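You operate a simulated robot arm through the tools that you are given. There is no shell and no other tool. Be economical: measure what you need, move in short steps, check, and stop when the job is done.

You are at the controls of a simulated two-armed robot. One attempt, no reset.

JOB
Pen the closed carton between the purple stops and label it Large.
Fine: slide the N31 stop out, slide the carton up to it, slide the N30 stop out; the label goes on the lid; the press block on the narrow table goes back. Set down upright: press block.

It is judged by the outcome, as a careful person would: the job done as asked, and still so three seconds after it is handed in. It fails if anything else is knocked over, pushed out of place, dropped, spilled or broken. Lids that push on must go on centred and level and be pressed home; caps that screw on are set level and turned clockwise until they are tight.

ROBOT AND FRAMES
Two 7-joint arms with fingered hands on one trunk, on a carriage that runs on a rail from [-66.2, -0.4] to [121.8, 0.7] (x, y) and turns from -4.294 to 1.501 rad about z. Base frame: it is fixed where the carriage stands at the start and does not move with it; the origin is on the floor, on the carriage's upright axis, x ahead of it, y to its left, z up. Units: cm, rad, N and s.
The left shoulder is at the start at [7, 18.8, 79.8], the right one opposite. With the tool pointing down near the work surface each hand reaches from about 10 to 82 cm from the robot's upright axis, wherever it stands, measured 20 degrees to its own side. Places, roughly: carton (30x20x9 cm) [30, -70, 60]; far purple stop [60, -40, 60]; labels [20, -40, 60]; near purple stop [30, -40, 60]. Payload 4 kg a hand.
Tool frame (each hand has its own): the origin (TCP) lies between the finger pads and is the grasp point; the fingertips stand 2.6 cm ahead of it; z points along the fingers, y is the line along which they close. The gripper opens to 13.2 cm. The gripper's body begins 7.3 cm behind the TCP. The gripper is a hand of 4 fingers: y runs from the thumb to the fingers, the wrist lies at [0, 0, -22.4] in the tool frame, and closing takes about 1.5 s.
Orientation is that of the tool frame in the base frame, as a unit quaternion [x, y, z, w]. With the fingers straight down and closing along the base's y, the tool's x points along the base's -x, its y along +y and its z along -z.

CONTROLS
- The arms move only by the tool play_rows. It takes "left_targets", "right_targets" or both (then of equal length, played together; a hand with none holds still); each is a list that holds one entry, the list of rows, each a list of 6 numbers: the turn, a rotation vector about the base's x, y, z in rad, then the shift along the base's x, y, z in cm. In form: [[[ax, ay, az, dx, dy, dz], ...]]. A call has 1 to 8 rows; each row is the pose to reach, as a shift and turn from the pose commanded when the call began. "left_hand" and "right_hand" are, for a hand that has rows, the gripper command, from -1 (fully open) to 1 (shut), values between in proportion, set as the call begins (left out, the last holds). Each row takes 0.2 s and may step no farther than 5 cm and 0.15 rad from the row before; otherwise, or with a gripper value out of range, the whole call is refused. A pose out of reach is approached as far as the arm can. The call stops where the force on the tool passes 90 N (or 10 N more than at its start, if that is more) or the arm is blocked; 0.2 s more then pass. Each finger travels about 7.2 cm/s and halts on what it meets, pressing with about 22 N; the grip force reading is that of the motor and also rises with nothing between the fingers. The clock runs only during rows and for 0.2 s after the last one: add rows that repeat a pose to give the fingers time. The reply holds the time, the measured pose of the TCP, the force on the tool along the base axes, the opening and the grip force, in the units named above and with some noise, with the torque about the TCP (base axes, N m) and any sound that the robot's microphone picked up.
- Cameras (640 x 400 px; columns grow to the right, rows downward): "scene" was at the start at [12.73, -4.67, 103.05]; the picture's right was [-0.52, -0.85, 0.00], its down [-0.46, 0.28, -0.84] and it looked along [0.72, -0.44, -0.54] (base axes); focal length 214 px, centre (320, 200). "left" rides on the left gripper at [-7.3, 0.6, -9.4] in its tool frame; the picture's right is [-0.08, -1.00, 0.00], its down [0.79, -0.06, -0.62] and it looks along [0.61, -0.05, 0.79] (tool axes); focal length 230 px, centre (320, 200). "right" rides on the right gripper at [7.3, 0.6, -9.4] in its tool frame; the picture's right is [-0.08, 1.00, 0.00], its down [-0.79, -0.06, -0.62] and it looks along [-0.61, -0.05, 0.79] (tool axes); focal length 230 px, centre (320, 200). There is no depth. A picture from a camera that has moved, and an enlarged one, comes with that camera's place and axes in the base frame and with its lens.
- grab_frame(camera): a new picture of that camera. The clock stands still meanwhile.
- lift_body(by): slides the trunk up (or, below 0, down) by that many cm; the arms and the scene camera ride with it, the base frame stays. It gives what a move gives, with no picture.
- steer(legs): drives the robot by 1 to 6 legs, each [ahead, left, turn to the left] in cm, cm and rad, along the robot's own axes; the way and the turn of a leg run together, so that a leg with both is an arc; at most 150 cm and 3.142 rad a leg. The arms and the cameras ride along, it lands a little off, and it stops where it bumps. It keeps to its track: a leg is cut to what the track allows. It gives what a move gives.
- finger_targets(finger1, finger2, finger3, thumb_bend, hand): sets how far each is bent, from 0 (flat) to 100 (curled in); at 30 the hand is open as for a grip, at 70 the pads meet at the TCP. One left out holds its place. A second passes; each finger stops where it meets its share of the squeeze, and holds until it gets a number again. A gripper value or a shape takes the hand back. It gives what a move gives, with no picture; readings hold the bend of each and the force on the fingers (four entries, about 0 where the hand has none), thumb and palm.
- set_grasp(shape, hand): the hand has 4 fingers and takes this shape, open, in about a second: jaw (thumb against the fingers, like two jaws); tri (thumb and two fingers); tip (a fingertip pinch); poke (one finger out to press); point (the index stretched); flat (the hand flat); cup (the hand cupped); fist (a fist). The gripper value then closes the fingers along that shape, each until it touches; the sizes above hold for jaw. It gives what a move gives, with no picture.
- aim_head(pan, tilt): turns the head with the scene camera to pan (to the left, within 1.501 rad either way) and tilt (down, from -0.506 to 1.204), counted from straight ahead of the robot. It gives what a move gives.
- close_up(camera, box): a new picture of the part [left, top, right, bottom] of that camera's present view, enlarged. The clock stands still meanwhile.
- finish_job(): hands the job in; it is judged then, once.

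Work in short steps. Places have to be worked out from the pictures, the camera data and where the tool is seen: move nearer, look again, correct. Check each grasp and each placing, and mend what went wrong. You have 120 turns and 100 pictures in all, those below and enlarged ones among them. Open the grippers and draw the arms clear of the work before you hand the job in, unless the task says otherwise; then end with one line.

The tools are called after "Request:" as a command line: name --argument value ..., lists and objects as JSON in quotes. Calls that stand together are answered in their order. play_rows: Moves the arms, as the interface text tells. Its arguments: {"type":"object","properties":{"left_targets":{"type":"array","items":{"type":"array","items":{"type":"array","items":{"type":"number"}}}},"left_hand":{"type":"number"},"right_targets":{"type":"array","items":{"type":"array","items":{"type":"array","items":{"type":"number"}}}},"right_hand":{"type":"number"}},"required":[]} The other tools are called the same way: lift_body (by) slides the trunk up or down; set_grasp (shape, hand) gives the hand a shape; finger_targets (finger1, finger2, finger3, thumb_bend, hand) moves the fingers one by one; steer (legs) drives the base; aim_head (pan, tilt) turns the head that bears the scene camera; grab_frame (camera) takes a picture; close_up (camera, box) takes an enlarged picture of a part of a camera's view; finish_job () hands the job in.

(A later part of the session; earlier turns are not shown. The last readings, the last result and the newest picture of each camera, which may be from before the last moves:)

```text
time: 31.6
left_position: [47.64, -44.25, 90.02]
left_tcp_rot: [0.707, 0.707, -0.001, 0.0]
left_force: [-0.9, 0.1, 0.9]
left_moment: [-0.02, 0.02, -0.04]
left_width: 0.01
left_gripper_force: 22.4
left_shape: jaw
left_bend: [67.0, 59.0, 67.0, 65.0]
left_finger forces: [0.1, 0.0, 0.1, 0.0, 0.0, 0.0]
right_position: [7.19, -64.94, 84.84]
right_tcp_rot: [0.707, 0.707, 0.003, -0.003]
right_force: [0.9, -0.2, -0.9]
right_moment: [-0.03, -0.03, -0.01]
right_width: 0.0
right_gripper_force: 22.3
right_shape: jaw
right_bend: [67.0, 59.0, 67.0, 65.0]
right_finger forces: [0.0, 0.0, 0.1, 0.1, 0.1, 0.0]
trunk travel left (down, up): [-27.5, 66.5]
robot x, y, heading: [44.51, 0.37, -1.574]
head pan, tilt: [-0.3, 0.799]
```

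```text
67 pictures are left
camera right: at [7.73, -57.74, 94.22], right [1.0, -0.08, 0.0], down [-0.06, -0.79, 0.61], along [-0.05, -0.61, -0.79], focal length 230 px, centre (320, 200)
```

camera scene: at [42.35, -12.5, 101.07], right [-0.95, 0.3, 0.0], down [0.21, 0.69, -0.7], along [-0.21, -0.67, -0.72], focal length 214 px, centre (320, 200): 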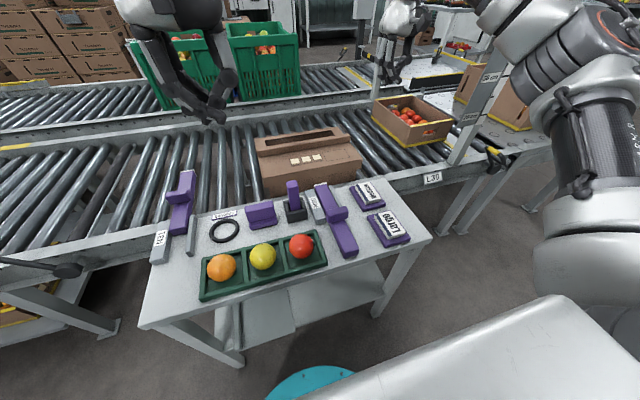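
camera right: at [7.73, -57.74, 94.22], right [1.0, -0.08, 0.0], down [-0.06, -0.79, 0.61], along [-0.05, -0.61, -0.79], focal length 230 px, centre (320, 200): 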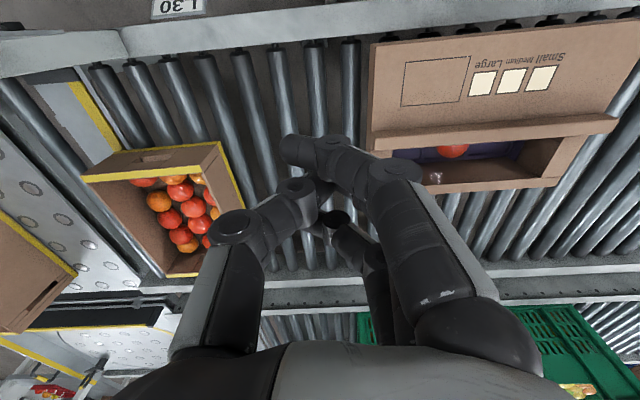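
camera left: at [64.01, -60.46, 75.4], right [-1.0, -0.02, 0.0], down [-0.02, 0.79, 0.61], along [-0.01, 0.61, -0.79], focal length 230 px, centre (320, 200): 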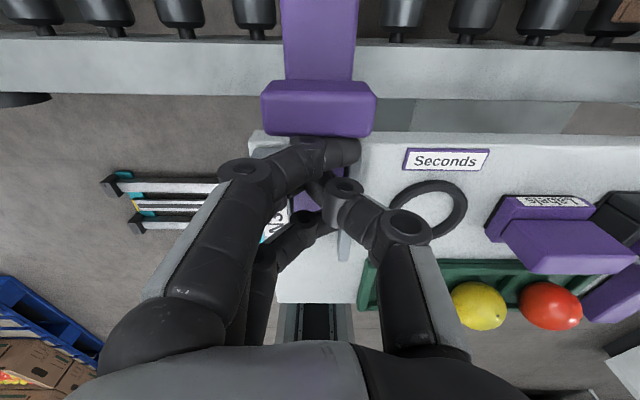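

The carton end is at x≈12.3 (y centre -67.3), and the open crate's end at x≈-5. I centre the hand in the gap and lower it.

Request:
play_rows --right_targets '[[[0, 0, 0, -2.6, -2.4, 0], [0, 0, 0, -2.6, -2.4, -4.5], [0, 0, 0, -2.6, -2.4, -9], [0, 0, 0, -2.6, -2.4, -13.5], [0, 0, 0, -2.6, -2.4, -18]]]'

Request:
grab_frame --camera "right"

Request:
grab_frame --camera "scene"

```text
time: 32.8
left_position: [47.5, -44.25, 90.02]
left_tcp_rot: [0.708, 0.707, 0.0, 0.0]
left_force: [-0.4, -0.5, 0.7]
left_moment: [0.0, 0.03, 0.03]
left_width: 0.0
left_gripper_force: 22.4
left_shape: jaw
left_bend: [67.0, 58.0, 67.0, 65.0]
left_finger forces: [0.0, 0.1, 0.0, 0.0, 0.0, 0.0]
right_position: [4.71, -67.8, 66.95]
right_tcp_rot: [0.708, 0.706, 0.002, -0.003]
right_force: [0.0, -0.6, -0.2]
right_moment: [-0.02, -0.01, 0.0]
right_width: 0.0
right_gripper_force: 22.2
right_shape: jaw
right_bend: [67.0, 59.0, 67.0, 65.0]
right_finger forces: [0.0, 0.0, 0.0, 0.0, 0.0, 0.0]
trunk travel left (down, up): [-27.5, 66.5]
robot x, y, heading: [44.44, 0.28, -1.575]
head pan, tilt: [-0.3, 0.799]
```

```text
66 pictures are left
camera right: at [5.32, -60.6, 76.33], right [1.0, -0.08, 0.0], down [-0.06, -0.79, 0.61], along [-0.05, -0.61, -0.79], focal length 230 px, centre (320, 200)
```

right: 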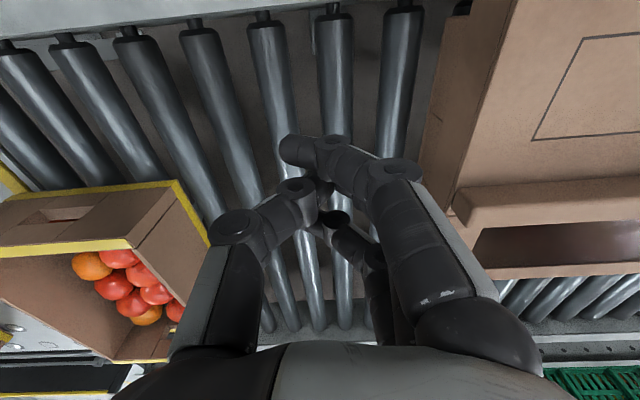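

```text
65 pictures are left
camera scene: at [42.26, -12.48, 101.08], right [-0.95, 0.3, 0.0], down [0.21, 0.68, -0.7], along [-0.21, -0.67, -0.72], focal length 214 px, centre (320, 200)
```

scene: 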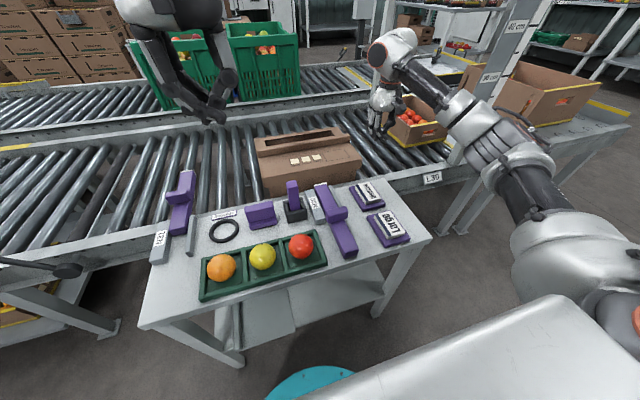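

Clear on both sides. I push slowly in +x.

Request:
play_rows --right_targets '[[[0, 0, 0, 1.2, 0.3, -1], [0, 0, 0, 2.4, 0.3, -1], [0, 0, 0, 3.6, 0.3, -1], [0, 0, 0, 4.6, 0.3, -1], [0, 0, 0, 5.4, 0.3, -1], [0, 0, 0, 6.2, 0.3, -1], [0, 0, 0, 7, 0.3, -1]]]'

Request:
grab_frame --camera "right"

```text
time: 34.4
left_position: [47.53, -44.22, 90.02]
left_tcp_rot: [0.708, 0.706, -0.001, 0.0]
left_force: [0.8, -0.9, -0.8]
left_moment: [0.0, 0.02, 0.0]
left_width: 0.02
left_gripper_force: 22.2
left_shape: jaw
left_bend: [67.0, 58.0, 67.0, 65.0]
left_finger forces: [0.1, 0.0, 0.1, 0.1, 0.1, 0.1]
right_position: [11.84, -67.26, 65.69]
right_tcp_rot: [0.708, 0.707, 0.003, -0.002]
right_force: [0.4, -0.9, -0.2]
right_moment: [0.01, -0.01, -0.01]
right_width: 0.0
right_gripper_force: 22.0
right_shape: jaw
right_bend: [67.0, 59.0, 67.0, 66.0]
right_finger forces: [0.0, 0.0, 0.0, 0.1, 0.1, 0.1]
trunk travel left (down, up): [-27.5, 66.5]
robot x, y, heading: [44.62, 0.47, -1.571]
head pan, tilt: [-0.3, 0.799]
```

```text
64 pictures are left
camera right: at [12.45, -60.03, 75.21], right [1.0, -0.08, 0.0], down [-0.06, -0.79, 0.61], along [-0.05, -0.61, -0.79], focal length 230 px, centre (320, 200)
```

right: 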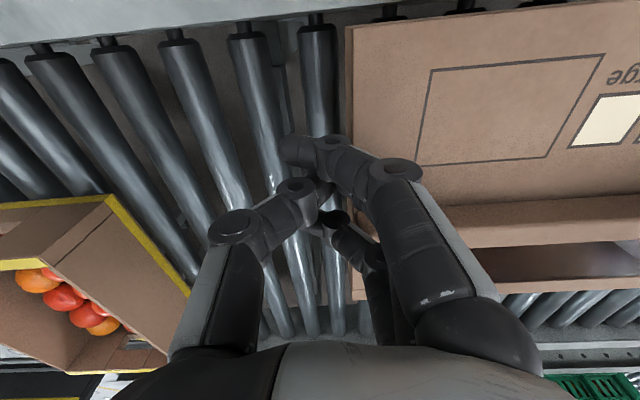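

Nearly at contact with the carton end (x≈13). I continue pushing gently.

Request:
play_rows --right_targets '[[[0, 0, 0, 0.8, 0, 0], [0, 0, 0, 1.6, 0, 0], [0, 0, 0, 2.4, 0, 0], [0, 0, 0, 3.2, 0, 0], [0, 0, 0, 4, 0, 0], [0, 0, 0, 4.8, 0, 0], [0, 0, 0, 5.6, 0, 0], [0, 0, 0, 6.4, 0, 0]]]'

Request:
grab_frame --camera "right"

Request:
grab_frame --camera "scene"

```text
time: 36.2
left_position: [47.46, -44.22, 89.98]
left_tcp_rot: [0.708, 0.706, -0.002, 0.0]
left_force: [-0.4, 0.4, -0.1]
left_moment: [-0.02, -0.01, -0.03]
left_width: 0.02
left_gripper_force: 22.0
left_shape: jaw
left_bend: [67.0, 58.0, 67.0, 65.0]
left_finger forces: [0.0, 0.0, 0.1, 0.0, 0.1, 0.0]
right_position: [18.35, -67.1, 65.71]
right_tcp_rot: [0.707, 0.707, 0.002, -0.003]
right_force: [0.8, 0.7, -0.2]
right_moment: [-0.02, 0.02, 0.01]
right_width: 0.01
right_gripper_force: 21.6
right_shape: jaw
right_bend: [67.0, 58.0, 67.0, 66.0]
right_finger forces: [0.1, 0.0, 0.0, 0.0, 0.1, 0.0]
trunk travel left (down, up): [-27.5, 66.5]
robot x, y, heading: [44.65, 0.64, -1.578]
head pan, tilt: [-0.3, 0.799]
```

```text
63 pictures are left
camera right: at [18.87, -59.97, 75.25], right [1.0, -0.08, 0.0], down [-0.06, -0.79, 0.61], along [-0.05, -0.61, -0.79], focal length 230 px, centre (320, 200)
```

right: 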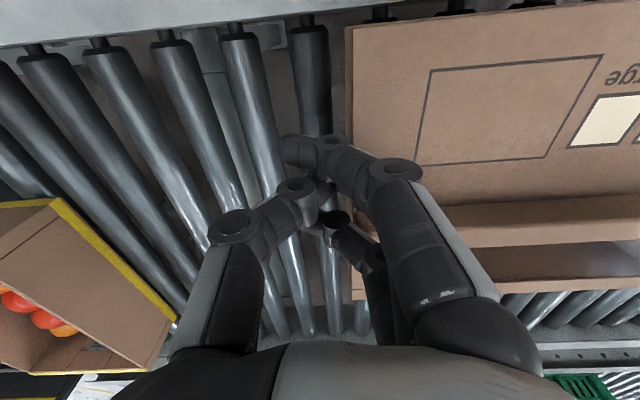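

```text
62 pictures are left
camera scene: at [42.3, -12.45, 101.08], right [-0.95, 0.3, 0.0], down [0.21, 0.68, -0.7], along [-0.21, -0.67, -0.72], focal length 214 px, centre (320, 200)
```

scene: 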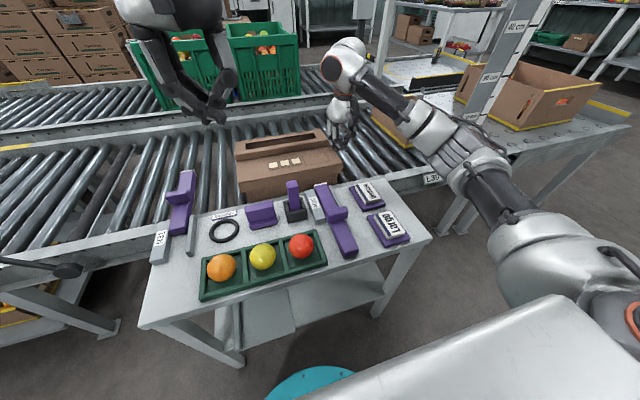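

The carton moves with the hand. I keep pushing.

Request:
play_rows --right_targets '[[[0, 0, 0, 1, 0, 0], [0, 0, 0, 2, 0, 0], [0, 0, 0, 3, 0, 0], [0, 0, 0, 4, 0, 0], [0, 0, 0, 5, 0, 0], [0, 0, 0, 6, 0, 0], [0, 0, 0, 7, 0, 0], [0, 0, 0, 8, 0, 0]]]'

Request:
close_up --camera "scene" --box '[130, 90, 370, 250]'

```text
time: 38.0
left_position: [47.57, -44.32, 90.01]
left_tcp_rot: [0.708, 0.706, -0.002, 0.0]
left_force: [0.5, -0.4, 0.1]
left_moment: [-0.01, -0.01, 0.0]
left_width: 0.01
left_gripper_force: 22.0
left_shape: jaw
left_bend: [67.0, 58.0, 67.0, 66.0]
left_finger forces: [0.1, 0.1, 0.1, 0.0, 0.0, 0.1]
right_position: [26.2, -67.14, 65.69]
right_tcp_rot: [0.707, 0.707, 0.002, -0.003]
right_force: [1.5, 0.6, -0.7]
right_moment: [-0.02, -0.01, 0.02]
right_width: 0.0
right_gripper_force: 21.9
right_shape: jaw
right_bend: [67.0, 58.0, 67.0, 66.0]
right_finger forces: [0.0, 0.0, 0.1, 0.1, 0.0, 0.0]
trunk travel left (down, up): [-27.5, 66.5]
robot x, y, heading: [44.38, 0.24, -1.572]
head pan, tilt: [-0.3, 0.799]
```

```text
2.50 times, centred on (250, 170) of scene
camera zoom: at [42.3, -12.45, 101.08], right [-0.95, 0.3, 0.0], down [0.21, 0.68, -0.7], along [-0.21, -0.67, -0.72], focal length 536 px, centre (495, 275)
```

zoom: 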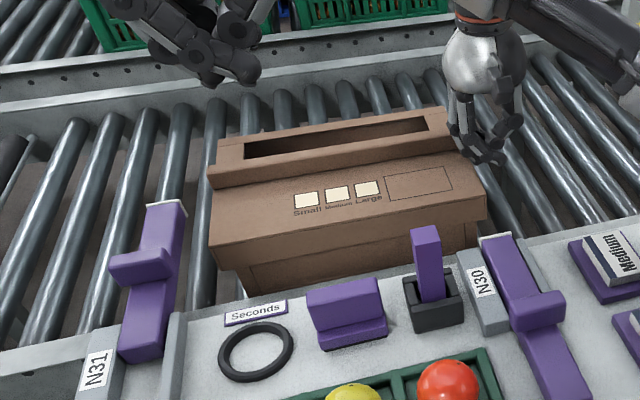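

About 4–5 cm remain to N31. I push the rest slowly, watching for contact.

Request:
play_rows --right_targets '[[[0, 0, 0, 0.6, 0, 0], [0, 0, 0, 1.2, 0, 0], [0, 0, 0, 1.8, 0, 0], [0, 0, 0, 2.4, 0, 0], [0, 0, 0, 3, 0, 0], [0, 0, 0, 3.4, 0, 0]]]'

Request:
close_up --camera "scene" --box '[130, 90, 370, 250]'

```text
time: 39.4
left_position: [47.53, -44.27, 90.05]
left_tcp_rot: [0.708, 0.707, -0.002, 0.0]
left_force: [0.8, -0.1, 0.7]
left_moment: [-0.02, -0.03, 0.02]
left_width: 0.0
left_gripper_force: 22.3
left_shape: jaw
left_bend: [67.0, 58.0, 67.0, 66.0]
left_finger forces: [0.0, 0.1, 0.0, 0.1, 0.0, 0.0]
right_position: [29.39, -67.26, 65.81]
right_tcp_rot: [0.707, 0.707, 0.003, -0.002]
right_force: [0.0, 0.3, -0.1]
right_moment: [0.0, -0.01, -0.03]
right_width: 0.0
right_gripper_force: 22.0
right_shape: jaw
right_bend: [67.0, 58.0, 67.0, 66.0]
right_finger forces: [0.0, 0.0, 0.0, 0.0, 0.0, 0.0]
trunk travel left (down, up): [-27.5, 66.5]
robot x, y, heading: [44.44, 0.44, -1.572]
head pan, tilt: [-0.3, 0.799]
```

```text
2.50 times, centred on (250, 170) of scene
camera zoom: at [42.29, -12.45, 101.08], right [-0.95, 0.3, 0.0], down [0.21, 0.68, -0.7], along [-0.21, -0.67, -0.72], focal length 536 px, centre (495, 275)
```

zoom: 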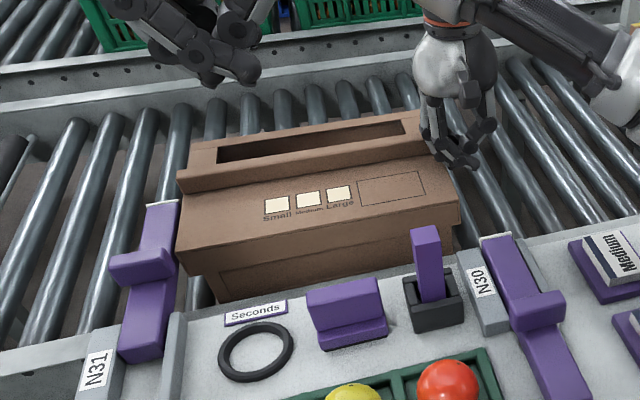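

Almost touching. I finish with tiny steps until the force rises.

Request:
play_rows --right_targets '[[[0, 0, 0, 0.3, 0, 0], [0, 0, 0, 0.6, 0, 0], [0, 0, 0, 0.9, 0, 0], [0, 0, 0, 1.2, 0, 0]]]'

Request:
close_up --camera "scene" --box '[130, 90, 370, 250]'

```text
time: 40.4
left_position: [47.4, -44.26, 90.18]
left_tcp_rot: [0.707, 0.707, -0.001, 0.001]
left_force: [-0.1, 0.5, 0.9]
left_moment: [0.0, -0.02, -0.02]
left_width: 0.0
left_gripper_force: 22.1
left_shape: jaw
left_bend: [67.0, 58.0, 67.0, 66.0]
left_finger forces: [0.1, 0.0, 0.0, 0.0, 0.1, 0.0]
right_position: [30.56, -67.18, 65.94]
right_tcp_rot: [0.708, 0.706, 0.002, -0.002]
right_force: [-11.7, -1.4, 5.6]
right_moment: [-0.03, 0.19, 0.0]
right_width: 0.0
right_gripper_force: 22.5
right_shape: jaw
right_bend: [67.0, 59.0, 67.0, 66.0]
right_finger forces: [0.0, 0.0, 0.1, 0.0, 0.1, 0.0]
trunk travel left (down, up): [-27.5, 66.5]
robot x, y, heading: [44.41, 0.6, -1.571]
head pan, tilt: [-0.3, 0.799]
```

```text
2.50 times, centred on (250, 170) of scene
camera zoom: at [42.19, -12.4, 101.1], right [-0.95, 0.3, 0.0], down [0.21, 0.68, -0.7], along [-0.21, -0.67, -0.72], focal length 536 px, centre (495, 275)
```

zoom: 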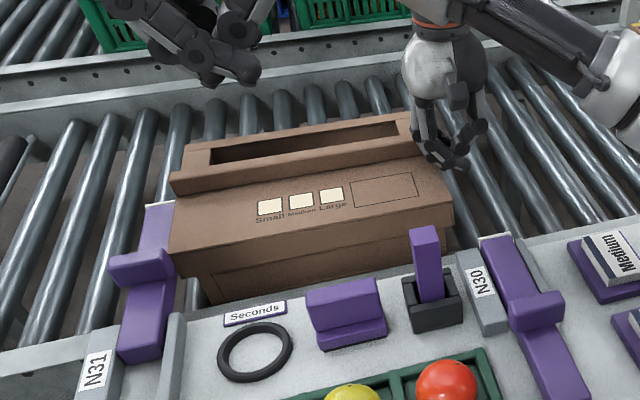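

The carton is against N31 (12 N reaction). I back the right hand off and lift it clear.

Request:
play_rows --right_targets '[[[0, 0, 0, -1, 0, 0], [0, 0, 0, -3.5, 0, 0], [0, 0, 0, -5, 0, 4], [0, 0, 0, -5, 0, 8.8], [0, 0, 0, -5, 0, 13.6], [0, 0, 0, -5, 0, 18.4], [0, 0, 0, -5, 4, 20], [0, 0, 0, -5, 8.5, 20]]]'

Request:
play_rows --right_targets '[[[0, 0, 0, 1, 4.7, 0], [0, 0, 0, 2, 9.4, 0], [0, 0, 0, 3, 14.1, 0], [0, 0, 0, 3.3, 18.8, 0], [0, 0, 0, 3.3, 23.5, 0], [0, 0, 0, 3.3, 26.6, 0]]]'

Request:
grab_frame --camera "scene"

Request:
grab_frame --camera "right"

```text
time: 42.2
left_position: [47.55, -44.26, 90.09]
left_tcp_rot: [0.708, 0.706, -0.002, -0.001]
left_force: [0.2, 0.0, 0.6]
left_moment: [0.0, 0.0, -0.02]
left_width: 0.02
left_gripper_force: 22.2
left_shape: jaw
left_bend: [67.0, 58.0, 67.0, 66.0]
left_finger forces: [0.0, 0.0, 0.0, 0.0, 0.0, 0.0]
right_position: [25.87, -58.73, 85.5]
right_tcp_rot: [0.708, 0.706, 0.002, -0.001]
right_force: [-0.6, 0.2, 0.5]
right_moment: [0.01, 0.03, -0.04]
right_width: 0.0
right_gripper_force: 22.1
right_shape: jaw
right_bend: [67.0, 58.0, 67.0, 66.0]
right_finger forces: [0.0, 0.1, 0.1, 0.0, 0.1, 0.1]
trunk travel left (down, up): [-27.5, 66.5]
robot x, y, heading: [44.52, 0.77, -1.57]
head pan, tilt: [-0.3, 0.799]
```

```text
time: 43.6
left_position: [47.57, -44.31, 90.06]
left_tcp_rot: [0.708, 0.706, -0.002, 0.001]
left_force: [-0.4, -1.1, -0.1]
left_moment: [-0.04, 0.02, -0.01]
left_width: 0.01
left_gripper_force: 21.9
left_shape: jaw
left_bend: [67.0, 58.0, 67.0, 66.0]
left_finger forces: [0.0, 0.0, 0.0, 0.1, 0.1, 0.1]
right_position: [29.22, -31.94, 85.81]
right_tcp_rot: [0.708, 0.706, 0.003, -0.003]
right_force: [0.5, 0.0, -0.1]
right_moment: [-0.01, -0.02, -0.01]
right_width: 0.0
right_gripper_force: 22.0
right_shape: jaw
right_bend: [67.0, 58.0, 67.0, 66.0]
right_finger forces: [0.0, 0.0, 0.1, 0.0, 0.1, 0.1]
trunk travel left (down, up): [-27.5, 66.5]
robot x, y, heading: [44.65, 0.47, -1.575]
head pan, tilt: [-0.3, 0.799]
```

```text
58 pictures are left
camera scene: at [42.29, -12.42, 101.08], right [-0.95, 0.3, 0.0], down [0.21, 0.68, -0.7], along [-0.21, -0.67, -0.72], focal length 214 px, centre (320, 200)
```

scene: 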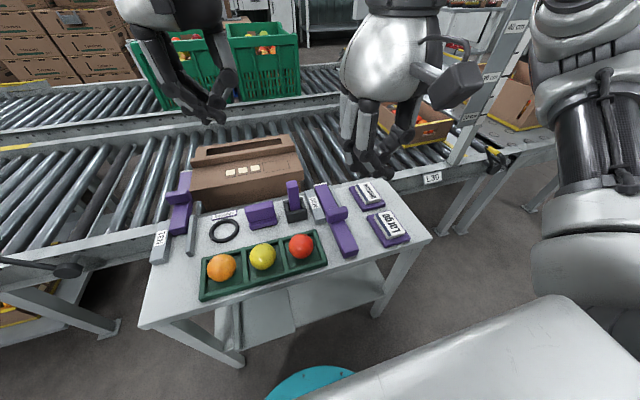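

```text
57 pictures are left
camera right: at [29.77, -24.76, 95.21], right [1.0, -0.08, 0.0], down [-0.06, -0.79, 0.61], along [-0.05, -0.61, -0.79], focal length 230 px, centre (320, 200)
```

right: 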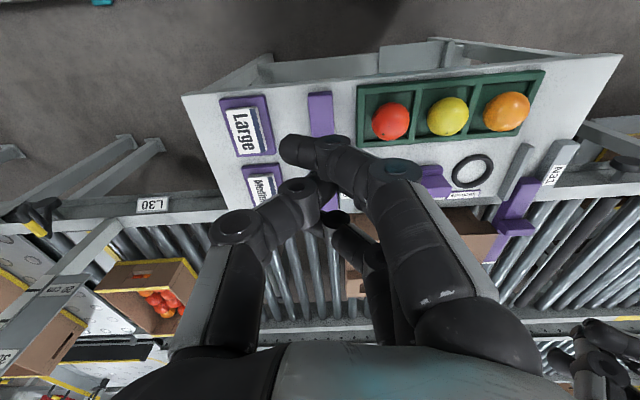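

The hand is above the N30 bar's outer end (x≈29.3). I lower it and start pushing N30 out.

Request:
play_rows --right_targets '[[[0, 0, 0, 0, 0, -4.8], [0, 0, 0, 0, 0, -9.6], [0, 0, 0, 0, 0, -14.4], [0, 0, 0, 0, 0, -17.5], [0, 0, 0, 0, 0, -19.7]]]'

Request:
play_rows --right_targets '[[[0, 0, 0, 0, -2, 0], [0, 0, 0, 0, -4, 0], [0, 0, 0, 0, -5.5, 0], [0, 0, 0, 0, -7, 0], [0, 0, 0, 0, -8, 0], [0, 0, 0, 0, -9, 0]]]'

Request:
grab_frame --camera "right"

Request:
close_up --camera "scene" --box '[180, 90, 420, 250]'

```text
time: 44.8
left_position: [47.52, -44.28, 89.92]
left_tcp_rot: [0.707, 0.707, -0.002, 0.0]
left_force: [0.9, -0.5, 0.3]
left_moment: [-0.01, -0.03, 0.0]
left_width: 0.0
left_gripper_force: 21.6
left_shape: jaw
left_bend: [67.0, 58.0, 67.0, 66.0]
left_finger forces: [0.0, 0.0, 0.0, 0.0, 0.0, 0.1]
right_position: [29.09, -31.92, 76.08]
right_tcp_rot: [0.708, 0.706, 0.003, -0.002]
right_force: [0.7, 0.1, -1.0]
right_moment: [-0.02, -0.01, -0.02]
right_width: 0.0
right_gripper_force: 21.9
right_shape: jaw
right_bend: [67.0, 58.0, 67.0, 66.0]
right_finger forces: [0.1, 0.1, 0.0, 0.0, 0.0, 0.0]
right hand out of reach, approached as far as the arm can: row 3, 4, 5
trunk travel left (down, up): [-27.5, 66.5]
robot x, y, heading: [44.41, 0.18, -1.569]
head pan, tilt: [-0.3, 0.799]
```

```text
time: 46.2
left_position: [47.54, -44.31, 89.9]
left_tcp_rot: [0.707, 0.707, -0.001, -0.001]
left_force: [0.7, -0.3, 0.4]
left_moment: [0.0, -0.01, -0.01]
left_width: 0.0
left_gripper_force: 22.3
left_shape: jaw
left_bend: [67.0, 58.0, 67.0, 66.0]
left_finger forces: [0.0, 0.0, 0.0, 0.0, 0.0, 0.1]
right_position: [29.06, -41.1, 76.12]
right_tcp_rot: [0.707, 0.707, 0.002, -0.003]
right_force: [0.7, 0.3, -0.3]
right_moment: [0.02, 0.0, -0.03]
right_width: 0.03
right_gripper_force: 21.7
right_shape: jaw
right_bend: [67.0, 58.0, 67.0, 66.0]
right_finger forces: [0.1, 0.1, 0.0, 0.0, 0.0, 0.0]
trunk travel left (down, up): [-27.5, 66.5]
robot x, y, heading: [44.77, -0.1, -1.569]
head pan, tilt: [-0.3, 0.799]
```

```text
56 pictures are left
camera right: at [29.64, -33.91, 85.48], right [1.0, -0.08, 0.0], down [-0.06, -0.79, 0.61], along [-0.05, -0.61, -0.79], focal length 230 px, centre (320, 200)
```

right: 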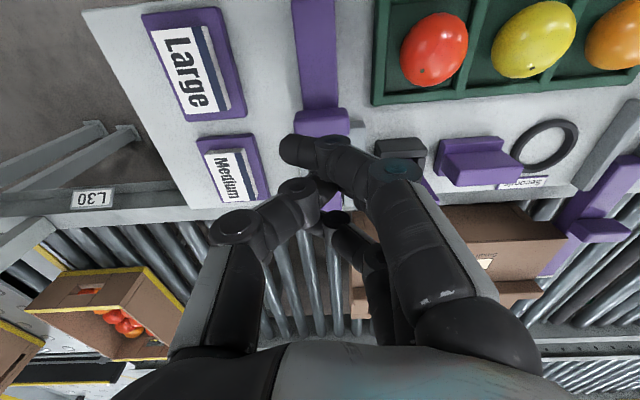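

```text
2.50 times, centred on (300, 170) of scene
camera zoom: at [42.29, -12.45, 101.08], right [-0.95, 0.3, 0.0], down [0.21, 0.68, -0.7], along [-0.21, -0.67, -0.72], focal length 536 px, centre (370, 275)
```

zoom: 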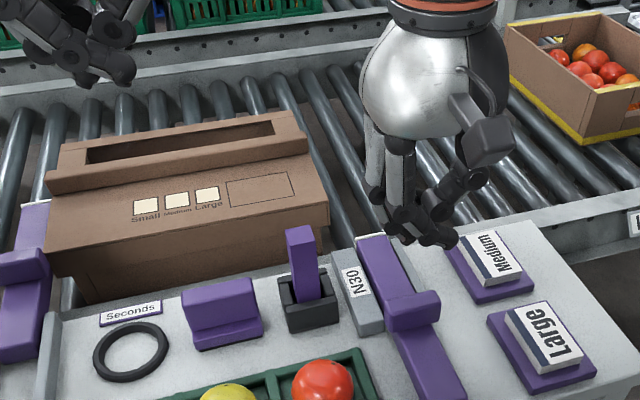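

The arm could not get that low that close in; it hovers at z≈76. I raise it, move back, and lower the trunk 10 cm.

Request:
play_rows --right_targets '[[[0, 0, 0, 0, 3, 4], [0, 0, 0, 0, 6, 8], [0, 0, 0, 0, 9, 11]]]'

Request:
lift_body --by -11

Request:
play_rows --right_targets '[[[0, 0, 0, 0, 0, -3], [0, 0, 0, 0, 0, -6], [0, 0, 0, 0, 0, -8]]]'

Request:
grab_frame --camera "right"

```text
time: 47.0
left_position: [47.54, -44.08, 90.03]
left_tcp_rot: [0.708, 0.707, -0.002, 0.001]
left_force: [0.8, -0.5, 0.6]
left_moment: [0.02, 0.0, 0.0]
left_width: 0.04
left_gripper_force: 21.9
left_shape: jaw
left_bend: [67.0, 58.0, 67.0, 66.0]
left_finger forces: [0.0, 0.1, 0.1, 0.0, 0.1, 0.1]
right_position: [29.17, -32.03, 87.07]
right_tcp_rot: [0.708, 0.707, 0.002, -0.003]
right_force: [-0.3, 0.2, 0.0]
right_moment: [-0.02, 0.0, 0.0]
right_width: 0.0
right_gripper_force: 22.2
right_shape: jaw
right_bend: [67.0, 58.0, 67.0, 66.0]
right_finger forces: [0.0, 0.0, 0.0, 0.0, 0.0, 0.0]
trunk travel left (down, up): [-27.5, 66.5]
robot x, y, heading: [44.43, 0.32, -1.569]
head pan, tilt: [-0.3, 0.799]
```

```text
time: 48.4
left_position: [47.39, -44.33, 79.18]
left_tcp_rot: [0.707, 0.707, -0.002, 0.0]
left_force: [-0.1, 0.3, -0.7]
left_moment: [0.01, 0.04, -0.01]
left_width: 0.01
left_gripper_force: 22.2
left_shape: jaw
left_bend: [67.0, 58.0, 67.0, 66.0]
left_finger forces: [0.0, 0.0, 0.0, 0.0, 0.0, 0.0]
right_position: [29.16, -32.13, 76.2]
right_tcp_rot: [0.708, 0.706, 0.002, -0.002]
right_force: [0.5, -0.4, 0.4]
right_moment: [0.0, 0.04, -0.01]
right_width: 0.0
right_gripper_force: 22.5
right_shape: jaw
right_bend: [67.0, 58.0, 67.0, 66.0]
right_finger forces: [0.1, 0.0, 0.1, 0.1, 0.0, 0.0]
trunk travel left (down, up): [-16.5, 77.5]
robot x, y, heading: [44.7, -0.02, -1.573]
head pan, tilt: [-0.3, 0.799]
```

```text
time: 49.2
left_position: [47.58, -44.3, 79.08]
left_tcp_rot: [0.708, 0.706, -0.001, 0.001]
left_force: [0.9, 0.5, -0.3]
left_moment: [-0.04, 0.0, 0.05]
left_width: 0.01
left_gripper_force: 21.8
left_shape: jaw
left_bend: [67.0, 58.0, 67.0, 66.0]
left_finger forces: [0.0, 0.0, 0.0, 0.0, 0.0, 0.0]
right_position: [29.05, -32.1, 68.03]
right_tcp_rot: [0.707, 0.707, 0.003, -0.002]
right_force: [0.7, -0.4, 0.2]
right_moment: [-0.05, 0.01, -0.03]
right_width: 0.01
right_gripper_force: 22.3
right_shape: jaw
right_bend: [67.0, 58.0, 67.0, 66.0]
right_finger forces: [0.1, 0.0, 0.0, 0.0, 0.0, 0.1]
trunk travel left (down, up): [-16.5, 77.5]
robot x, y, heading: [44.54, 0.01, -1.571]
head pan, tilt: [-0.3, 0.799]
```

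```text
54 pictures are left
camera right: at [29.56, -24.87, 77.43], right [1.0, -0.08, 0.0], down [-0.06, -0.79, 0.61], along [-0.05, -0.61, -0.79], focal length 230 px, centre (320, 200)
```

right: 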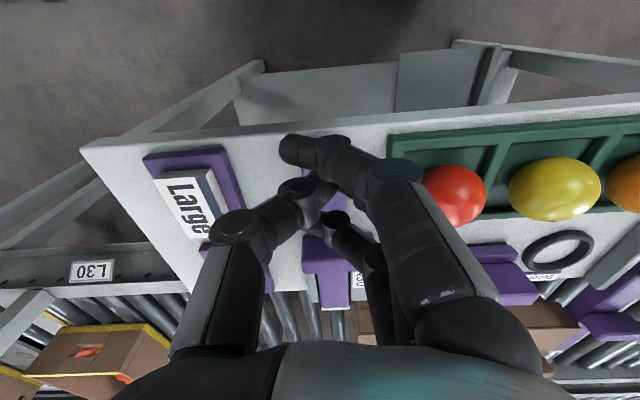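

Clear around; fingers are over the bar's outer end. I lower 2 cm more and push N30 in -y.

Request:
play_rows --right_targets '[[[0, 0, 0, 0, 0, -1], [0, 0, 0, 0, 0, -2], [0, 0, 0, 0, -2, -2], [0, 0, 0, 0, -4, -2], [0, 0, 0, 0, -5.5, -2], [0, 0, 0, 0, -7, -2], [0, 0, 0, 0, -8, -2], [0, 0, 0, 0, -9, -2]]]'

Request:
grab_frame --camera "right"

Request:
grab_frame --camera "scene"

```text
time: 51.0
left_position: [47.61, -44.14, 78.99]
left_tcp_rot: [0.708, 0.706, -0.001, 0.0]
left_force: [0.7, -0.2, -0.8]
left_moment: [0.01, -0.01, 0.0]
left_width: 0.0
left_gripper_force: 21.6
left_shape: jaw
left_bend: [67.0, 58.0, 67.0, 66.0]
left_finger forces: [0.1, 0.0, 0.0, 0.0, 0.0, 0.0]
right_position: [28.96, -41.22, 66.27]
right_tcp_rot: [0.707, 0.707, 0.002, -0.002]
right_force: [0.1, 0.1, 0.3]
right_moment: [0.0, 0.02, -0.02]
right_width: 0.0
right_gripper_force: 22.4
right_shape: jaw
right_bend: [67.0, 57.0, 67.0, 66.0]
right_finger forces: [0.0, 0.0, 0.5, 0.0, 0.0, 0.0]
trunk travel left (down, up): [-16.5, 77.5]
robot x, y, heading: [44.43, 0.7, -1.572]
head pan, tilt: [-0.3, 0.799]
```

```text
53 pictures are left
camera right: at [29.56, -34.02, 75.63], right [1.0, -0.08, 0.0], down [-0.06, -0.79, 0.61], along [-0.05, -0.61, -0.79], focal length 230 px, centre (320, 200)
```

right: 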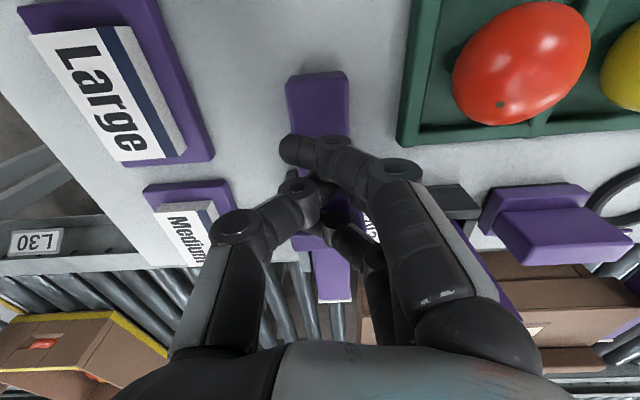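

```text
52 pictures are left
camera scene: at [42.29, -12.45, 90.08], right [-0.95, 0.3, 0.0], down [0.21, 0.68, -0.7], along [-0.21, -0.67, -0.72], focal length 214 px, centre (320, 200)
```

scene: 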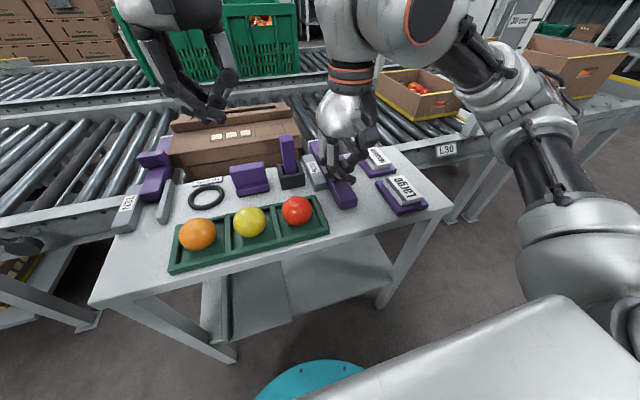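

N30 is beginning to move. I push on slowly, watching for any contact with the carton.

Request:
play_rows --right_targets '[[[0, 0, 0, 0, -0.6, 0], [0, 0, 0, 0, -1.2, 0], [0, 0, 0, 0, -1.8, 0], [0, 0, 0, 0, -2.4, 0], [0, 0, 0, 0, -3, 0], [0, 0, 0, 0, -3.6, 0], [0, 0, 0, 0, -4.2, 0], [0, 0, 0, 0, -4.8, 0]]]'

Request:
close_up --camera "scene" --box '[130, 80, 400, 260]'

Request:
grab_frame --camera "right"

```text
time: 52.8
left_position: [47.48, -44.23, 79.06]
left_tcp_rot: [0.708, 0.707, -0.001, 0.0]
left_force: [-0.9, 0.2, 0.3]
left_moment: [0.01, 0.02, -0.01]
left_width: 0.02
left_gripper_force: 21.8
left_shape: jaw
left_bend: [67.0, 58.0, 67.0, 66.0]
left_finger forces: [0.0, 0.1, 0.0, 0.0, 0.0, 0.0]
right_position: [28.92, -45.92, 66.15]
right_tcp_rot: [0.708, 0.707, 0.001, -0.002]
right_force: [-0.2, 1.7, 0.1]
right_moment: [0.02, 0.01, 0.03]
right_width: 0.0
right_gripper_force: 22.1
right_shape: jaw
right_bend: [67.0, 57.0, 67.0, 66.0]
right_finger forces: [0.0, 0.0, 1.3, 0.0, 0.0, 0.0]
trunk travel left (down, up): [-16.5, 77.5]
robot x, y, heading: [44.74, 0.33, -1.576]
head pan, tilt: [-0.3, 0.799]
```

```text
2.22 times, centred on (265, 170) of scene
camera zoom: at [42.29, -12.44, 90.08], right [-0.95, 0.3, 0.0], down [0.21, 0.68, -0.7], along [-0.21, -0.67, -0.72], focal length 477 px, centre (442, 267)
```

zoom: 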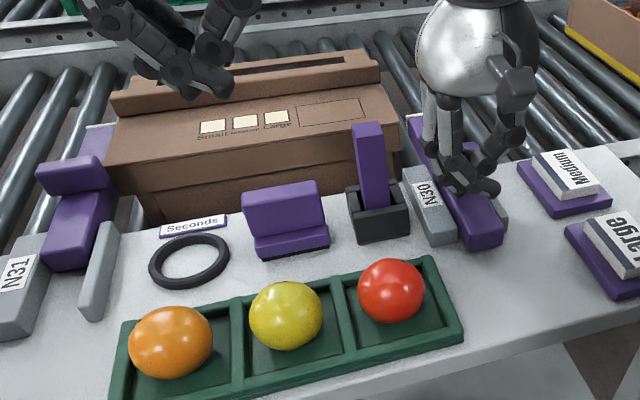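

```text
50 pictures are left
camera right: at [29.56, -38.68, 75.66], right [1.0, -0.08, 0.0], down [-0.06, -0.79, 0.61], along [-0.05, -0.61, -0.79], focal length 230 px, centre (320, 200)
```

right: 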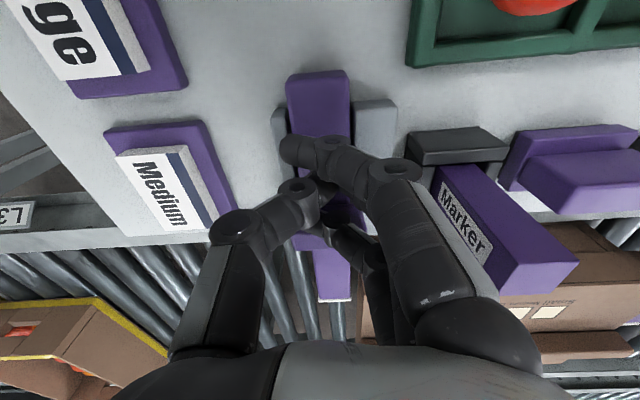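

It slides freely and is clear of the carton. I keep pushing, edging slightly away from the marker.

Request:
play_rows --right_targets '[[[0, 0, 0, -0.2, -0.7, 0], [0, 0, 0, -0.4, -1.4, 0], [0, 0, 0, -0.6, -2.1, 0], [0, 0, 0, -0.7, -2.8, 0], [0, 0, 0, -0.7, -3.5, 0], [0, 0, 0, -0.7, -4.2, 0], [0, 0, 0, -0.7, -4.8, 0]]]'

Request:
close_up --camera "scene" --box '[180, 80, 400, 260]'

```text
time: 54.4
left_position: [47.5, -44.28, 79.07]
left_tcp_rot: [0.708, 0.707, -0.001, 0.0]
left_force: [-0.8, 0.4, 0.1]
left_moment: [-0.04, 0.02, 0.01]
left_width: 0.0
left_gripper_force: 21.9
left_shape: jaw
left_bend: [67.0, 58.0, 67.0, 66.0]
left_finger forces: [0.1, 0.0, 0.0, 0.0, 0.0, 0.0]
right_position: [28.2, -50.62, 66.01]
right_tcp_rot: [0.708, 0.706, 0.002, -0.003]
right_force: [0.9, 0.8, 1.1]
right_moment: [0.0, -0.01, 0.07]
right_width: 0.0
right_gripper_force: 22.3
right_shape: jaw
right_bend: [67.0, 57.0, 67.0, 66.0]
right_finger forces: [0.0, 0.0, 1.6, 0.0, 0.0, 0.0]
trunk travel left (down, up): [-16.5, 77.5]
robot x, y, heading: [44.54, 0.04, -1.575]
head pan, tilt: [-0.3, 0.799]
```

```text
2.22 times, centred on (290, 170) of scene
camera zoom: at [42.29, -12.44, 90.08], right [-0.95, 0.3, 0.0], down [0.21, 0.68, -0.7], along [-0.21, -0.67, -0.72], focal length 477 px, centre (387, 267)
```

zoom: 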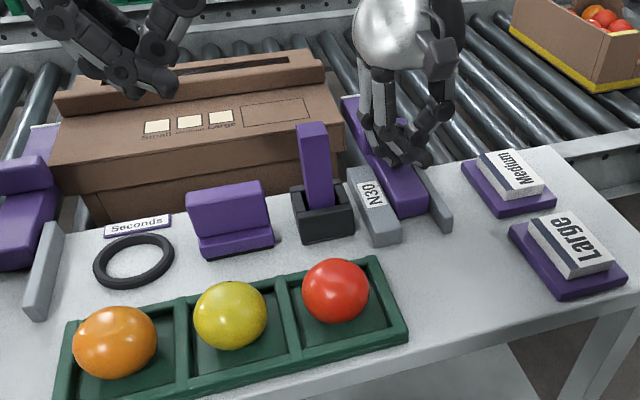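

Sliding well. I continue to the end of travel.

Request:
play_rows --right_targets '[[[0, 0, 0, 0, -0.6, 0], [0, 0, 0, 0, -1.2, 0], [0, 0, 0, 0, -1.8, 0], [0, 0, 0, 0, -2.4, 0], [0, 0, 0, 0, -3, 0], [0, 0, 0, 0, -3.4, 0], [0, 0, 0, 0, -3.8, 0]]]'

Request:
grab_frame --camera "scene"

```text
time: 56.0
left_position: [47.62, -44.3, 79.12]
left_tcp_rot: [0.708, 0.706, -0.002, 0.001]
left_force: [-0.5, 0.4, -0.7]
left_moment: [0.0, -0.03, -0.01]
left_width: 0.01
left_gripper_force: 21.9
left_shape: jaw
left_bend: [67.0, 58.0, 67.0, 66.0]
left_finger forces: [0.0, 0.0, 0.0, 0.0, 0.0, 0.0]
right_position: [28.32, -54.4, 66.08]
right_tcp_rot: [0.707, 0.707, 0.003, -0.003]
right_force: [1.0, 9.3, 1.5]
right_moment: [0.01, -0.04, 0.07]
right_width: 0.0
right_gripper_force: 22.3
right_shape: jaw
right_bend: [67.0, 57.0, 67.0, 66.0]
right_finger forces: [0.0, 0.0, 10.1, 0.1, 0.0, 0.0]
trunk travel left (down, up): [-16.5, 77.5]
robot x, y, heading: [44.53, 0.37, -1.57]
head pan, tilt: [-0.3, 0.799]
```

```text
48 pictures are left
camera scene: at [42.29, -12.37, 90.09], right [-0.95, 0.3, 0.0], down [0.21, 0.68, -0.7], along [-0.21, -0.67, -0.72], focal length 214 px, centre (320, 200)
```

scene: 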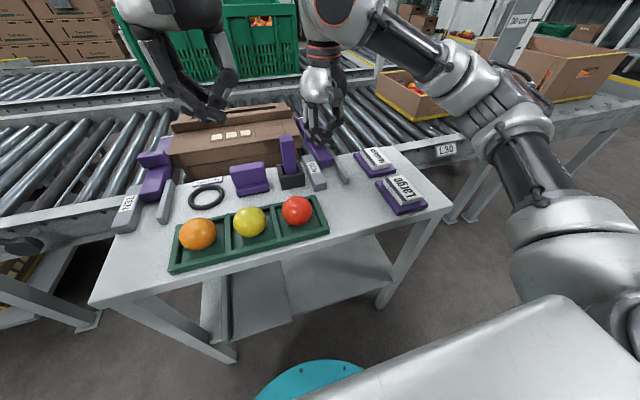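

N30 is at its end stop (same depth as N31). I lift away, then take a close look at the carton and at the Large label.

Request:
play_rows --right_targets '[[[0, 0, 0, 0, 2, 0], [0, 0, 0, 0, 3, 3], [0, 0, 0, 0, 3, 7.5], [0, 0, 0, -2, 5, 11.5], [0, 0, 0, -5.5, 8, 13], [0, 0, 0, -9, 10.5, 13], [0, 0, 0, -11, 14.5, 13]]]' --right_hand -1

Request:
grab_frame --camera "right"

Request:
close_up --camera "scene" --box '[340, 130, 440, 230]'

Request:
close_up --camera "scene" --box '[120, 80, 360, 230]'

```text
time: 57.6
left_position: [47.52, -44.18, 79.02]
left_tcp_rot: [0.708, 0.706, -0.001, 0.001]
left_force: [-0.1, 0.4, -0.6]
left_moment: [0.02, -0.03, -0.02]
left_width: 0.0
left_gripper_force: 22.2
left_shape: jaw
left_bend: [67.0, 58.0, 67.0, 66.0]
left_finger forces: [0.1, 0.0, 0.0, 0.0, 0.1, 0.1]
right_position: [17.36, -39.8, 79.1]
right_tcp_rot: [0.707, 0.707, 0.003, -0.002]
right_force: [-0.3, -0.4, -1.3]
right_moment: [-0.01, 0.03, 0.02]
right_width: 13.19
right_gripper_force: 0.1
right_shape: jaw
right_bend: [30.0, 30.0, 30.0, 30.0]
right_finger forces: [0.0, 0.1, 0.0, 0.0, 0.1, 0.0]
trunk travel left (down, up): [-16.5, 77.5]
robot x, y, heading: [44.7, 0.1, -1.574]
head pan, tilt: [-0.3, 0.799]
```

```text
47 pictures are left
camera right: at [17.98, -32.56, 88.54], right [1.0, -0.08, 0.0], down [-0.06, -0.79, 0.61], along [-0.05, -0.61, -0.79], focal length 230 px, centre (320, 200)
```

right: 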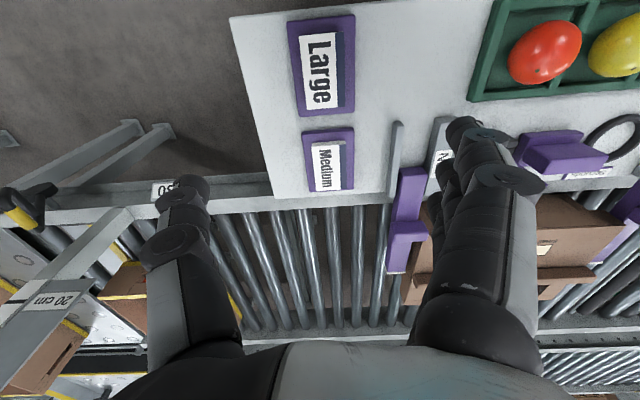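

```text
4.00 times, centred on (390, 180) of scene
camera zoom: at [42.27, -12.43, 90.09], right [-0.95, 0.3, 0.0], down [0.21, 0.68, -0.7], along [-0.21, -0.67, -0.72], focal length 858 px, centre (40, 280)
```

zoom: 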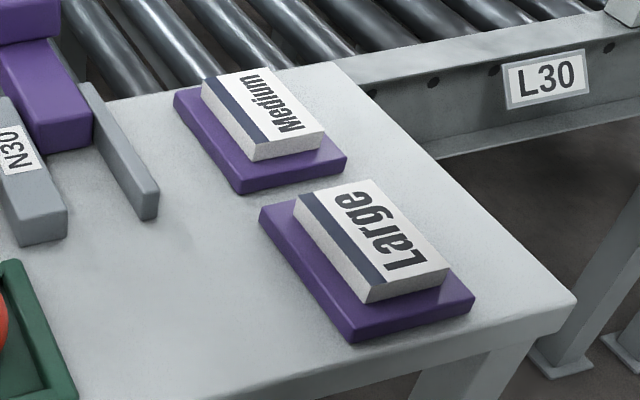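

```text
2.67 times, centred on (240, 155) of scene
camera zoom: at [42.27, -12.43, 90.09], right [-0.95, 0.3, 0.0], down [0.21, 0.68, -0.7], along [-0.21, -0.67, -0.72], focal length 572 px, centre (533, 320)
```

zoom: 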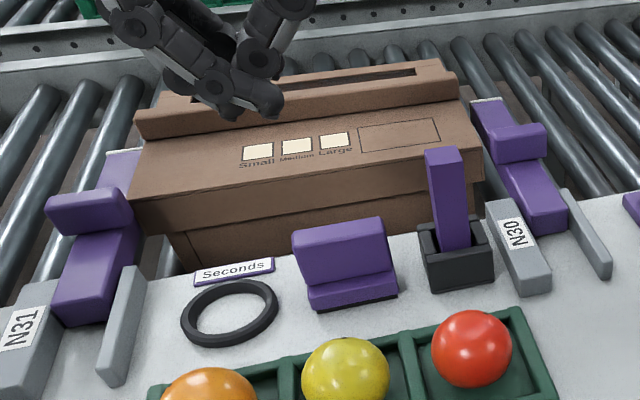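

Everything is penned. The tagged press block ("Labels") looks like a label applicator: its base matches the outlined field on the lid and the label stack. I clear the left hand away to +x and bring the right hand over the press block, turning it −90°.

Request:
play_rows --left_targets '[[[0, 0, 0, 4, 1.5, 2], [0, 0, 0, 8, 3, 4], [0, 0, 0, 12, 4.5, 6], [0, 0, 0, 16, 6, 8], [0, 0, 0, 20, 7.5, 9], [0, 0, 0, 22, 7.5, 9], [0, 0, 0, 22, 7.5, 9], [0, 0, 0, 22, 7.5, 9]]]' --right_targets '[[[0, 0, -0.14, 0, 0, 4], [0, 0, -0.28, 2, 0, 7], [0, 0, -0.42, 5.5, 0, 8], [0, 0, -0.56, 9.5, 0, 8], [0, 0, -0.7, 13.5, -1, 8], [0, 0, -0.84, 17.5, -2, 8], [0, 0, -0.98, 21.5, -3, 8], [0, 0, -1.12, 25.5, -4, 8]]]'

Request:
play_rows --right_targets '[[[0, 0, -0.15, 1, -1, 0], [0, 0, -0.3, 1.5, -2, 0], [0, 0, -0.45, 1.5, -2, 0]]]'

Request:
grab_frame --camera "right"

Request:
grab_frame --camera "scene"

```text
time: 59.4
left_position: [69.63, -36.92, 88.17]
left_tcp_rot: [0.708, 0.706, -0.001, 0.0]
left_force: [0.0, -0.2, 0.3]
left_moment: [0.04, -0.02, -0.01]
left_width: 0.01
left_gripper_force: 22.0
left_shape: jaw
left_bend: [67.0, 58.0, 67.0, 66.0]
left_finger forces: [0.0, 0.1, 0.0, 0.0, 0.1, 0.0]
right_position: [43.16, -43.73, 87.01]
right_tcp_rot: [0.975, 0.223, 0.003, -0.001]
right_force: [-0.2, 0.0, -0.5]
right_moment: [-0.04, -0.02, 0.03]
right_width: 13.2
right_gripper_force: 0.1
right_shape: jaw
right_bend: [30.0, 30.0, 30.0, 30.0]
right_finger forces: [0.0, 0.0, 0.0, 0.0, 0.1, 0.1]
trunk travel left (down, up): [-16.5, 77.5]
robot x, y, heading: [44.76, 0.36, -1.571]
head pan, tilt: [-0.3, 0.799]
```

```text
time: 60.2
left_position: [69.52, -37.08, 88.31]
left_tcp_rot: [0.708, 0.707, -0.001, 0.0]
left_force: [0.0, 0.2, 0.1]
left_moment: [0.03, 0.02, 0.02]
left_width: 0.0
left_gripper_force: 21.4
left_shape: jaw
left_bend: [67.0, 58.0, 67.0, 66.0]
left_finger forces: [0.0, 0.0, 0.0, 0.0, 0.0, 0.1]
right_position: [44.38, -45.91, 87.12]
right_tcp_rot: [1.0, -0.001, 0.003, 0.001]
right_force: [0.0, 0.4, -0.1]
right_moment: [-0.01, -0.01, 0.01]
right_width: 13.19
right_gripper_force: 0.0
right_shape: jaw
right_bend: [30.0, 30.0, 30.0, 30.0]
right_finger forces: [0.0, 0.0, 0.0, 0.0, 0.0, 0.1]
trunk travel left (down, up): [-16.5, 77.5]
robot x, y, heading: [44.65, 0.15, -1.573]
head pan, tilt: [-0.3, 0.799]
```

```text
44 pictures are left
camera right: at [51.71, -46.52, 96.54], right [-0.08, -1.0, 0.0], down [-0.79, 0.06, 0.61], along [-0.61, 0.05, -0.79], focal length 230 px, centre (320, 200)
```

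right: 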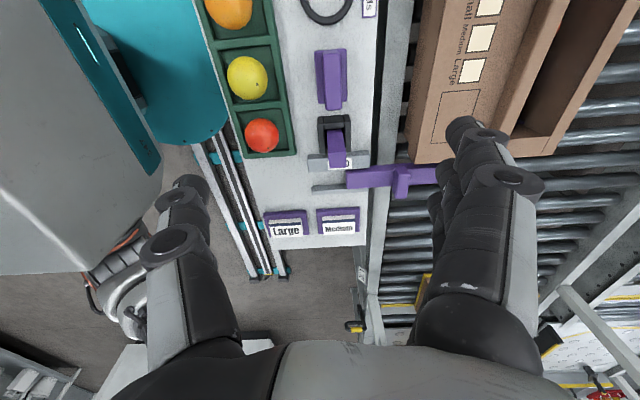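

```text
43 pictures are left
camera scene: at [42.28, -12.44, 90.08], right [-0.95, 0.3, 0.0], down [0.21, 0.68, -0.7], along [-0.21, -0.67, -0.72], focal length 214 px, centre (320, 200)
```

scene: 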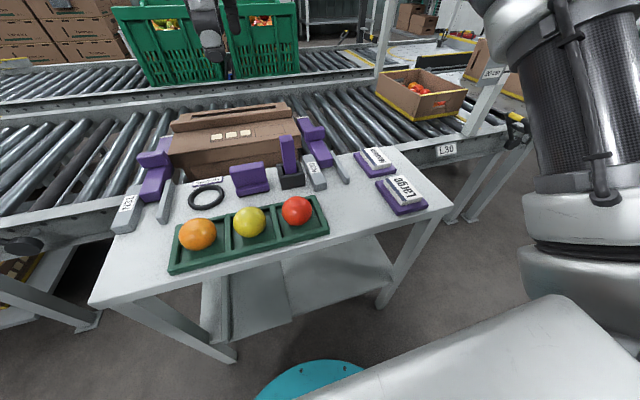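

The press block fin is at about [46.1, -47.3], top z≈66, along x, ~2.4 cm thick. I half-close the hand and descend partway for a check.

Request:
play_rows --right_targets '[[[0, 0, 0, 1.7, -1.4, 0], [0, 0, 0, 1.7, -1.4, -4], [0, 0, 0, 1.7, -1.4, -8], [0, 0, 0, 1.7, -1.4, -12], [0, 0, 0, 1.7, -1.4, -15]]]' --right_hand 0

Request:
grab_frame --camera "right"

Request:
close_up --camera "scene" --box '[170, 90, 350, 220]'

```text
time: 61.4
left_position: [69.49, -36.96, 88.17]
left_tcp_rot: [0.707, 0.707, -0.002, 0.0]
left_force: [0.4, 0.1, 1.1]
left_moment: [-0.03, 0.0, 0.01]
left_width: 0.0
left_gripper_force: 22.0
left_shape: jaw
left_bend: [67.0, 58.0, 67.0, 66.0]
left_finger forces: [0.0, 0.1, 0.0, 0.0, 0.1, 0.0]
right_position: [45.77, -47.24, 71.96]
right_tcp_rot: [1.0, 0.0, 0.004, 0.001]
right_force: [0.4, 0.0, 0.0]
right_moment: [-0.03, 0.02, 0.0]
right_width: 6.67
right_gripper_force: 0.2
right_shape: jaw
right_bend: [73.0, 73.0, 73.0, 70.0]
right_finger forces: [0.0, 0.0, 0.0, 0.0, 0.1, 0.1]
trunk travel left (down, up): [-16.5, 77.5]
robot x, y, heading: [44.27, -0.16, -1.569]
head pan, tilt: [-0.3, 0.799]
```

```text
42 pictures are left
camera right: at [53.05, -47.91, 81.58], right [-0.08, -1.0, 0.0], down [-0.79, 0.06, 0.61], along [-0.61, 0.05, -0.79], focal length 230 px, centre (320, 200)
```

right: 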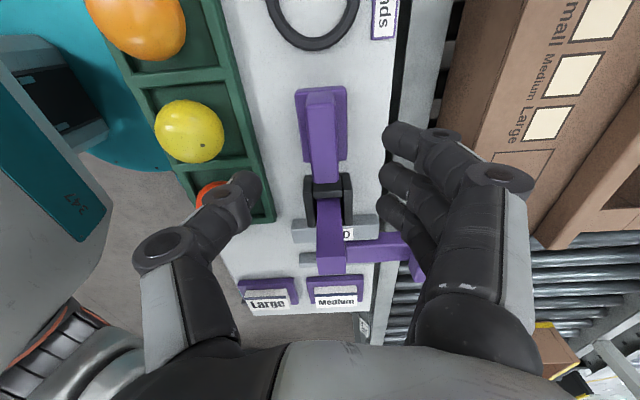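

```text
3.08 times, centred on (260, 155) of scene
camera zoom: at [42.28, -12.46, 90.08], right [-0.95, 0.3, 0.0], down [0.21, 0.68, -0.7], along [-0.21, -0.67, -0.72], focal length 660 px, centre (505, 338)
```

zoom: 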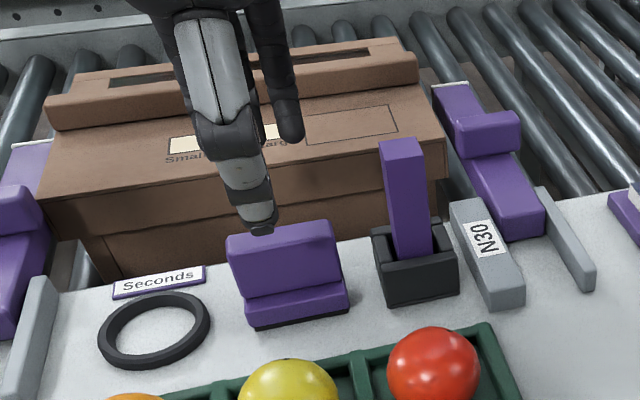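

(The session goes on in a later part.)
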